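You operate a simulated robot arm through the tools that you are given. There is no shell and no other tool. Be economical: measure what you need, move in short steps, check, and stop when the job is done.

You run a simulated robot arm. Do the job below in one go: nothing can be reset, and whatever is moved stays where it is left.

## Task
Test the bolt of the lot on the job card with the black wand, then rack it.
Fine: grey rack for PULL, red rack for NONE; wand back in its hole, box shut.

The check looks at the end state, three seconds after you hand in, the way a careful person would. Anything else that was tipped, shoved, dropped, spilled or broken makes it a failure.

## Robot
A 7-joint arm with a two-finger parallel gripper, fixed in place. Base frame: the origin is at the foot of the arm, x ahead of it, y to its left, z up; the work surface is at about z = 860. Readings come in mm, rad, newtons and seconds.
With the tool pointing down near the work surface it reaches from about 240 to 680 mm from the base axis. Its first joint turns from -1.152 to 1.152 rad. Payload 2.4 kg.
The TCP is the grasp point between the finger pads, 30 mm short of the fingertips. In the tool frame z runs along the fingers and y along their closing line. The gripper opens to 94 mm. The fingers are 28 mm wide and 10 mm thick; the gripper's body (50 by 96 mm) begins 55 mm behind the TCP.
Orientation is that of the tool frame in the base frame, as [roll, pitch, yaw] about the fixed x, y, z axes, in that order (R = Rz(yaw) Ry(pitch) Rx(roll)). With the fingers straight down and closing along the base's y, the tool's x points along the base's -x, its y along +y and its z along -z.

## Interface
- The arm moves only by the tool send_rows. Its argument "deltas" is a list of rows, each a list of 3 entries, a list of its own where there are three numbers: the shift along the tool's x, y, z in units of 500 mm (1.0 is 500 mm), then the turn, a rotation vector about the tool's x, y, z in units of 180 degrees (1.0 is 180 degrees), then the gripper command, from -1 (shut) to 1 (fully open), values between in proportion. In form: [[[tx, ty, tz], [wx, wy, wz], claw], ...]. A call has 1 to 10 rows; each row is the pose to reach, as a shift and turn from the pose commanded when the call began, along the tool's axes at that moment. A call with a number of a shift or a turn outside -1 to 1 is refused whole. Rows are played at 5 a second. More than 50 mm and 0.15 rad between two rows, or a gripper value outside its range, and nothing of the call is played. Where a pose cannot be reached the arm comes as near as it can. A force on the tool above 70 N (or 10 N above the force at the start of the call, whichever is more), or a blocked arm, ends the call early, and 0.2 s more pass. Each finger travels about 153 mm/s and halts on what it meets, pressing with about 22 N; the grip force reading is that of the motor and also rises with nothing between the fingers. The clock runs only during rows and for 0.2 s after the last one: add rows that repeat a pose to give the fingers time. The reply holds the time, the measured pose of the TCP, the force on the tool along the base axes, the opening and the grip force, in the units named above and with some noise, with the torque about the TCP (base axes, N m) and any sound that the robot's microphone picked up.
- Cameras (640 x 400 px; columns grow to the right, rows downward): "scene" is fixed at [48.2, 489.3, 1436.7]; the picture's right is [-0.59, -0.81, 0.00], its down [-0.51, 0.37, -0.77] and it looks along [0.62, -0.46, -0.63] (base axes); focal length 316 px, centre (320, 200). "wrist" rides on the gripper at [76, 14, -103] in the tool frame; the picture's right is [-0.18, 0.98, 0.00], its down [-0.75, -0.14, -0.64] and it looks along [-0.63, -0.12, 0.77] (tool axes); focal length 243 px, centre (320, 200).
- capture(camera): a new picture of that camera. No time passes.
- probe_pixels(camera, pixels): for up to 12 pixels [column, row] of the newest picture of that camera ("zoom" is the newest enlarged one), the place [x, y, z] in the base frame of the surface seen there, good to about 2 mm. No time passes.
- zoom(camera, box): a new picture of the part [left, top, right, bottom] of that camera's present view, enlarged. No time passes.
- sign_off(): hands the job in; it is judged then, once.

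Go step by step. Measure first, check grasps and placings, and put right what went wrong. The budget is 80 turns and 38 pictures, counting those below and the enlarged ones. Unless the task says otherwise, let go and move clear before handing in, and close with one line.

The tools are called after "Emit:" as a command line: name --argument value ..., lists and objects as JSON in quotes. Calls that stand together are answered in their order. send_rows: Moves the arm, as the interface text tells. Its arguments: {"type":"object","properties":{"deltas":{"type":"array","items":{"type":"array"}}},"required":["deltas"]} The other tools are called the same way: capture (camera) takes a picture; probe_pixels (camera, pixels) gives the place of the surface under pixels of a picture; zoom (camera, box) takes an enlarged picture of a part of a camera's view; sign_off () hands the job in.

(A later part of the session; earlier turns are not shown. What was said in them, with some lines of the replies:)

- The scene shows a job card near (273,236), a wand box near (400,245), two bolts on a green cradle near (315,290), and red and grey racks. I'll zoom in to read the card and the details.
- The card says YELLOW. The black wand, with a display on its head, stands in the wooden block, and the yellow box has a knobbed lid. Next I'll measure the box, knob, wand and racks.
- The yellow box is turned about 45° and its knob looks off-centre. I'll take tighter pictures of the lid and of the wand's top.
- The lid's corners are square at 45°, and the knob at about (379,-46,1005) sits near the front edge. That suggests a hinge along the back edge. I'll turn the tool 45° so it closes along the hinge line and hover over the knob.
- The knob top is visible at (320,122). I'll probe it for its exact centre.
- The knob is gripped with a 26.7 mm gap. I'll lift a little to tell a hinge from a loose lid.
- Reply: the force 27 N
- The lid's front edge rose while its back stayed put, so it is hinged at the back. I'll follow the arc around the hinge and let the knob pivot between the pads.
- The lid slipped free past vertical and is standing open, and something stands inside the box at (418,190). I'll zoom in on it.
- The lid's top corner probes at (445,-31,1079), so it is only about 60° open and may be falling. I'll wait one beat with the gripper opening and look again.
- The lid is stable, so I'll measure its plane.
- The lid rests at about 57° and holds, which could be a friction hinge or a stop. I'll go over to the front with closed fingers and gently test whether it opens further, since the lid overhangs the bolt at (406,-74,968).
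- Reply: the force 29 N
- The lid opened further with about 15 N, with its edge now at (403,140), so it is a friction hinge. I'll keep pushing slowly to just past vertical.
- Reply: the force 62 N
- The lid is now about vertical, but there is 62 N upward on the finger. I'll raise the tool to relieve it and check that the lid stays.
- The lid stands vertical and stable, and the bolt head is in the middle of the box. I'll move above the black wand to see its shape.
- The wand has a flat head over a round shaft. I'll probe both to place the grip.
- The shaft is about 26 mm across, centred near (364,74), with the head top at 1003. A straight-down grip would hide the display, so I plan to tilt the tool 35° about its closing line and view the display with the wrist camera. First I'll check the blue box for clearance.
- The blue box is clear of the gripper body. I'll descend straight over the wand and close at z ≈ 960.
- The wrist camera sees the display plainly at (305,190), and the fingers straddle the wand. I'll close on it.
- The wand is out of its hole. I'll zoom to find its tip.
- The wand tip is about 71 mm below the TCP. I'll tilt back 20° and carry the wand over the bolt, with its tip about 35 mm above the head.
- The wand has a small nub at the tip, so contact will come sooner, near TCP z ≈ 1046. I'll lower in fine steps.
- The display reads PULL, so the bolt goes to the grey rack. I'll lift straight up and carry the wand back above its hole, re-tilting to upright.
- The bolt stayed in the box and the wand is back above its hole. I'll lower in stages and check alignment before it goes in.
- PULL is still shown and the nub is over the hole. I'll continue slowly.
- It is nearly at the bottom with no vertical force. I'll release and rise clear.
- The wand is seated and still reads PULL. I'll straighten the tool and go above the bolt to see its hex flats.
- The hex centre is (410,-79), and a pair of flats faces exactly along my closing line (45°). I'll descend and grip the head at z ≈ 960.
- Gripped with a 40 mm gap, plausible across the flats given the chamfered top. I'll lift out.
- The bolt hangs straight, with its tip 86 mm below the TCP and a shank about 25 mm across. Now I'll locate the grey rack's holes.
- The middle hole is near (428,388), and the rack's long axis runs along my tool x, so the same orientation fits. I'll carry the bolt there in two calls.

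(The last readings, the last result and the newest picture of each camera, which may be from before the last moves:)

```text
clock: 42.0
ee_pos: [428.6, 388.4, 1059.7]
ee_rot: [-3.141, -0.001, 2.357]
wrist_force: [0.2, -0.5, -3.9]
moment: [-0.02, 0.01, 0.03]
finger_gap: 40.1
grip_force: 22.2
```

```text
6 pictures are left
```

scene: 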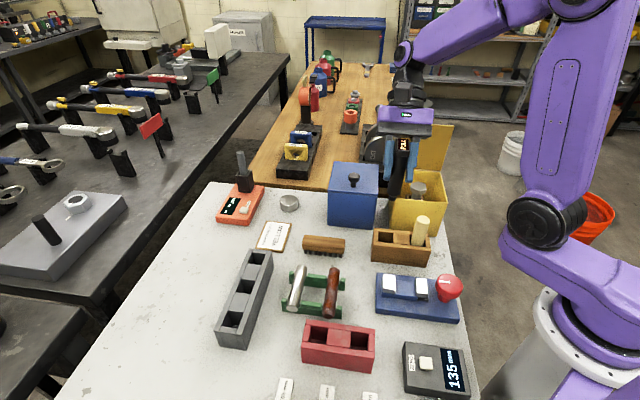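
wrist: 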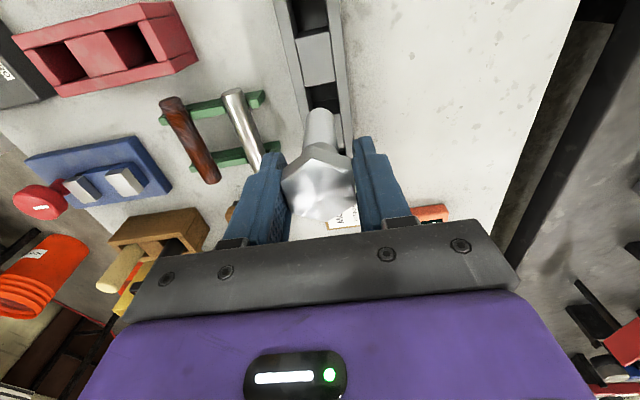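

I can see the middle hole at about (322,95) behind the bolt. I'll probe its rims for accurate walls.

Emit:
probe_pixels --camera "wrist" --pixels '[[298, 90], [302, 90], [306, 92], [309, 95], [333, 92], [337, 92], [341, 92], [345, 92], [317, 80], [317, 84], [322, 90], [317, 60]]'

Emit:
probe_pixels --camera "wrist" --pixels '[[293, 50], [297, 50], [300, 50], [303, 50], [331, 50], [334, 50], [338, 50], [341, 50], [302, 32], [330, 32], [300, 25], [310, 28]]'

```text
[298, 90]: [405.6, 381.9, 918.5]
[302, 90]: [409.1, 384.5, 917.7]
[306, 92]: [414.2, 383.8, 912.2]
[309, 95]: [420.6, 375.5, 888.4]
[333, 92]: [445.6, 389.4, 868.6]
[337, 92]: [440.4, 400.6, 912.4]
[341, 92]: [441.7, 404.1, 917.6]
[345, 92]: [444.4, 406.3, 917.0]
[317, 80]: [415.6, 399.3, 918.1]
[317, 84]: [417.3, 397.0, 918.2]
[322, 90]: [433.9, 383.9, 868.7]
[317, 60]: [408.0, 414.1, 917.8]
```

```text
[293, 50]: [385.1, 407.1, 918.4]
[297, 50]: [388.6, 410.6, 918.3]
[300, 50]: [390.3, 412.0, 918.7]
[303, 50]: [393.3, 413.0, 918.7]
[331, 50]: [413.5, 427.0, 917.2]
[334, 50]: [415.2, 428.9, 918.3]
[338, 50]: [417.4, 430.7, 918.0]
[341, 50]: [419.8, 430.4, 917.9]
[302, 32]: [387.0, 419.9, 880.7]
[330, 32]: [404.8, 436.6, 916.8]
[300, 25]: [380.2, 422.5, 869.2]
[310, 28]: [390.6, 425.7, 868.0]
```

The hole spans about 30 × 31 mm, centred at n=29.7, s=579, with its floor at 868.5. I'll shift by about 2 mm and lower the shank in to TCP ≈ 957.

Emit:
send_rows --deltas '[[[-0.0036, 0.0024, 0.05], [0, 0, 0], -1], [[-0.0036, 0.0024, 0.1], [0, 0, 0], -1], [[-0.0036, 0.0024, 0.12], [0, 0, 0], -1], [[-0.0036, 0.0024, 0.14], [0, 0, 0], -1], [[-0.0036, 0.0024, 0.16], [0, 0, 0], -1], [[-0.0036, 0.0024, 0.18], [0, 0, 0], -1], [[-0.0036, 0.0024, 0.195], [0, 0, 0], -1], [[-0.0036, 0.0024, 0.204], [0, 0, 0], -1], [[-0.0036, 0.0024, 0.204], [0, 0, 0], -1]]'

```text
clock: 44.0
ee_pos: [429.8, 387.0, 958.4]
ee_rot: [-3.141, -0.001, 2.358]
wrist_force: [-0.8, 0.6, -3.6]
moment: [-0.01, 0.01, 0.02]
finger_gap: 40.3
grip_force: 22.0
```

It is free in the hole with no side force. I'll lower by millimetres to touch the floor.

Emit:
send_rows --deltas '[[[0, 0, 0.003], [0, 0, 0], -1], [[0, 0, 0.005], [0, 0, 0], -1], [[0, 0, 0.007], [0, 0, 0], -1]]'

```text
clock: 44.8
ee_pos: [430.1, 388.3, 956.2]
ee_rot: [3.141, 0.0, 2.357]
wrist_force: [-0.6, -0.6, 0.5]
moment: [-0.1, 0.09, 0.0]
finger_gap: 40.4
grip_force: 21.6
```

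The weight is now carried by the floor. I'll release and rise.

Emit:
send_rows --deltas '[[[0, 0, 0], [0, 0, 0], 0], [[0, 0, 0], [0, 0, 0], 0.3], [[0, 0, 0], [0, 0, 0], 0.3], [[0, 0, -0.05], [0, 0, 0], 0.3], [[0, 0, -0.12], [0, 0, 0], 0.3], [[0, 0, -0.2], [0, 0, 0], 0.3], [[0, 0, -0.28], [0, 0, 0], 0], [[0, 0, -0.35], [0, 0, 0], -1], [[0, 0, -0.4], [0, 0, 0], -1]]'

Emit:
capture --camera "scene"

```text
clock: 46.8
ee_pos: [430.6, 387.8, 1155.5]
ee_rot: [-3.141, 0.0, 2.357]
wrist_force: [0.1, -0.4, -0.2]
moment: [-0.01, 0.05, -0.01]
finger_gap: 0.0
grip_force: 21.8
```

```text
5 pictures are left
```

scene: 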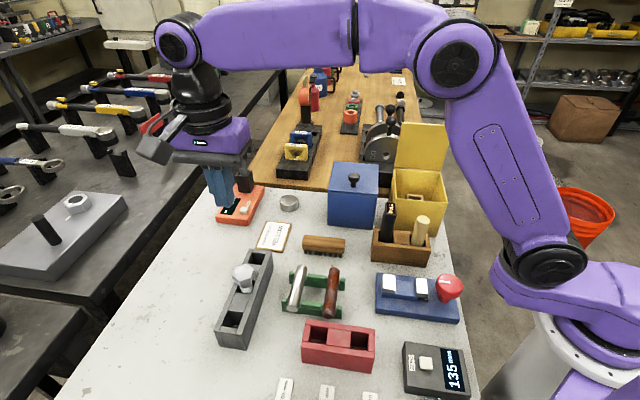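

The bolt sits head-up in the middle hole of the grey rack, at (243,275). Now I'll go behind the open lid at safe height with closed fingers.

Emit:
send_rows --deltas '[[[-0.0587, -0.0539, -0.03], [0, 0, 0], -1], [[-0.1174, -0.1079, -0.03], [0, 0, 0], -1], [[-0.1761, -0.1618, -0.03], [0, 0, 0], -1], [[-0.2347, -0.2158, -0.03], [0, 0, 0], -1], [[-0.2934, -0.2697, -0.03], [0, 0, 0], -1], [[-0.3521, -0.3237, -0.03], [0, 0, 0], -1], [[-0.4108, -0.3776, -0.03], [0, 0, 0], -1], [[-0.4108, -0.3776, -0.03], [0, 0, 0], -1]]'

Emit:
send_rows --deltas '[[[-0.0587, -0.0539, 0], [0, 0, 0], -1], [[-0.1174, -0.1079, 0], [0, 0, 0], -1], [[-0.1761, -0.1618, 0], [0, 0, 0], -1], [[-0.2347, -0.2158, 0], [0, 0, 0], -1], [[-0.2934, -0.2697, 0], [0, 0, 0], -1], [[-0.3521, -0.3237, 0], [0, 0, 0], -1], [[-0.4108, -0.3776, 0], [0, 0, 0], -1], [[-0.4108, -0.3776, 0], [0, 0, 0], -1]]'

Emit:
zoom --camera "scene" --box '[352, 80, 512, 180]'

```text
clock: 48.6
ee_pos: [441.1, 107.8, 1171.9]
ee_rot: [-3.141, 0.0, 2.357]
wrist_force: [0.2, 0.8, -0.5]
moment: [-0.01, 0.0, -0.01]
finger_gap: 0.1
grip_force: 22.5
```

```text
clock: 50.4
ee_pos: [452.6, -170.5, 1171.6]
ee_rot: [-3.141, 0.0, 2.356]
wrist_force: [-0.1, -0.3, -0.5]
moment: [-0.02, -0.05, 0.04]
finger_gap: 0.2
grip_force: 21.7
```

```text
4.00 times, centred on (432, 130) of scene
```

zoom: 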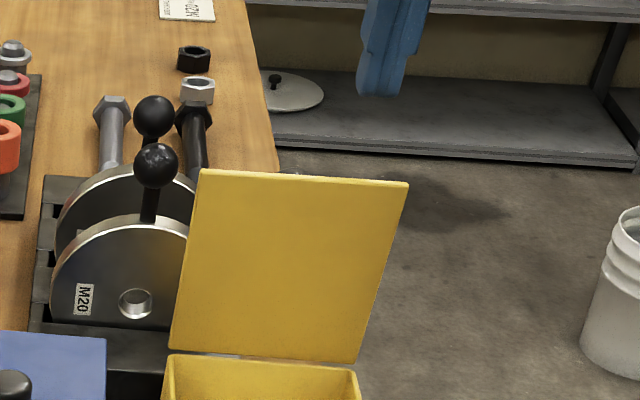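

The finger is behind the lid's outer face and clear of the knob. I'll lower it and sweep along the lid's closing arc.

Emit:
send_rows --deltas '[[[0, 0, 0.0692], [0, 0, 0], -1], [[0, 0, 0.1352], [0, 0, 0], -1], [[0.0392, 0, 0.1352], [0, 0, 0], -1], [[0.0742, 0, 0.1368], [0, 0, 0], -1], [[0.108, 0, 0.1444], [0, 0, 0], -1], [[0.1402, 0, 0.158], [0, 0, 0], -1], [[0.1696, 0, 0.1768], [0, 0, 0], -1]]'

Emit:
zoom --camera "scene" --box '[352, 100, 512, 200]'

```text
clock: 52.0
ee_pos: [393.9, -109.5, 1081.7]
ee_rot: [3.141, 0.0, 2.356]
wrist_force: [0.6, -0.1, 0.1]
moment: [0.01, 0.0, 0.0]
finger_gap: 0.0
grip_force: 22.1
```

```text
4.00 times, centred on (432, 150) of scene
```

zoom: 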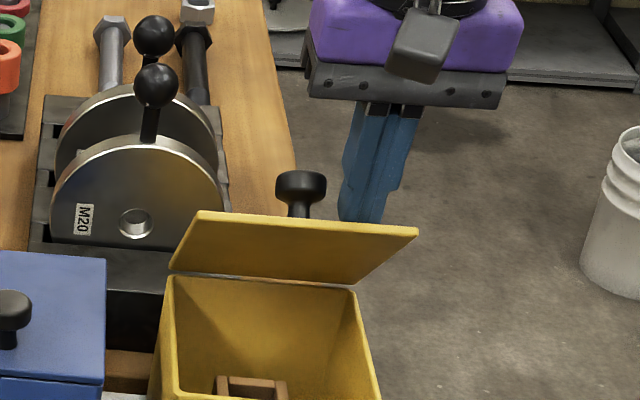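

The lid is following and holding at about 45°. I'll continue the arc down to shut.

Emit:
send_rows --deltas '[[[0.0256, 0, 0.0236], [0, 0, 0], -1], [[0.0468, 0, 0.0514], [0, 0, 0], -1], [[0.0628, 0, 0.0824], [0, 0, 0], -1], [[0.0732, 0, 0.1158], [0, 0, 0], -1], [[0.0762, 0, 0.133], [0, 0, 0], -1], [[0.077, 0, 0.142], [0, 0, 0], -1], [[0.0776, 0, 0.147], [0, 0, 0], -1]]'

```text
clock: 53.6
ee_pos: [365.8, -82.9, 1008.6]
ee_rot: [-3.141, -0.001, 2.355]
wrist_force: [-0.5, -0.9, 1.4]
moment: [-0.01, 0.0, 0.02]
finger_gap: 0.0
grip_force: 21.8
```

Emit:
send_rows --deltas '[[[0, 0, 0.002], [0, 0, 0], -1], [[0, 0, 0.003], [0, 0, 0], -1], [[0, 0, 0.003], [0, 0, 0], -1]]'

Emit:
zoom --camera "scene" --box '[352, 140, 480, 220]'

```text
clock: 54.4
ee_pos: [366.1, -82.2, 1008.2]
ee_rot: [3.141, 0.0, 2.355]
wrist_force: [-8.3, 0.1, 29.1]
moment: [-0.25, 0.0, -0.1]
finger_gap: 0.0
grip_force: 21.7
```

```text
5.00 times, centred on (416, 180) of scene
```

zoom: 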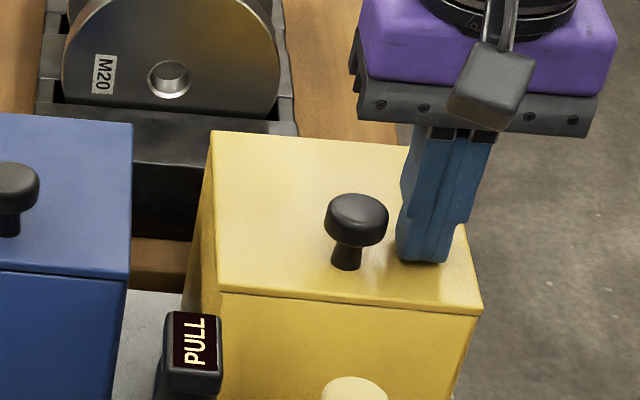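

The lid is shut flat and takes 29 N of press. I'll rise clear, open the gripper, and take one last look.

Emit:
send_rows --deltas '[[[0, 0, -0.05], [0, 0, 0], -1], [[0, 0, -0.12], [0, 0, 0], -1], [[0, 0, -0.2], [0, 0, 0], -1], [[0, 0, -0.28], [0, 0, 0], 0], [[0, 0, -0.34], [0, 0, 0], 0], [[0, 0, -0.34], [0, 0, 0], 0]]'

Emit:
capture --camera "scene"

Emit:
probe_pixels --camera "scene" --pixels '[[395.5, 168], [440.5, 171], [448, 201], [397, 196], [242, 272]]'

```text
clock: 55.8
ee_pos: [365.9, -82.7, 1177.2]
ee_rot: [3.141, 0.0, 2.355]
wrist_force: [-0.4, 0.2, 0.2]
moment: [0.0, 0.02, -0.01]
finger_gap: 47.0
grip_force: 0.0
```

```text
1 pictures are left
```

scene: 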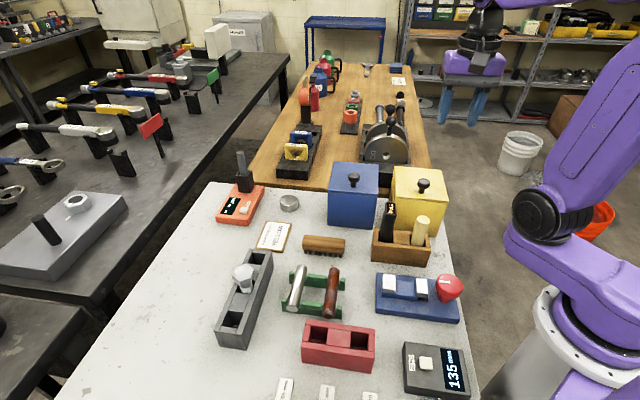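

```text
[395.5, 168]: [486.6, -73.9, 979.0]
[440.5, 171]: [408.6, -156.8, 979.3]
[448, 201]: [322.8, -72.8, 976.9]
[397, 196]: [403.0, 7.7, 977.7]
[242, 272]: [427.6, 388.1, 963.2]
```

The lid is flat at 977–979, the box has not moved, the wand is in its hole, and the bolt stands upright in the grey rack. I'm handing in.

Emit:
sign_off

```text
The job is handed in.
```

The YELLOW lot bolt tested PULL and stands in the grey rack's middle hole; the black wand is back in its hole, the yellow box is shut, and the job is handed in.
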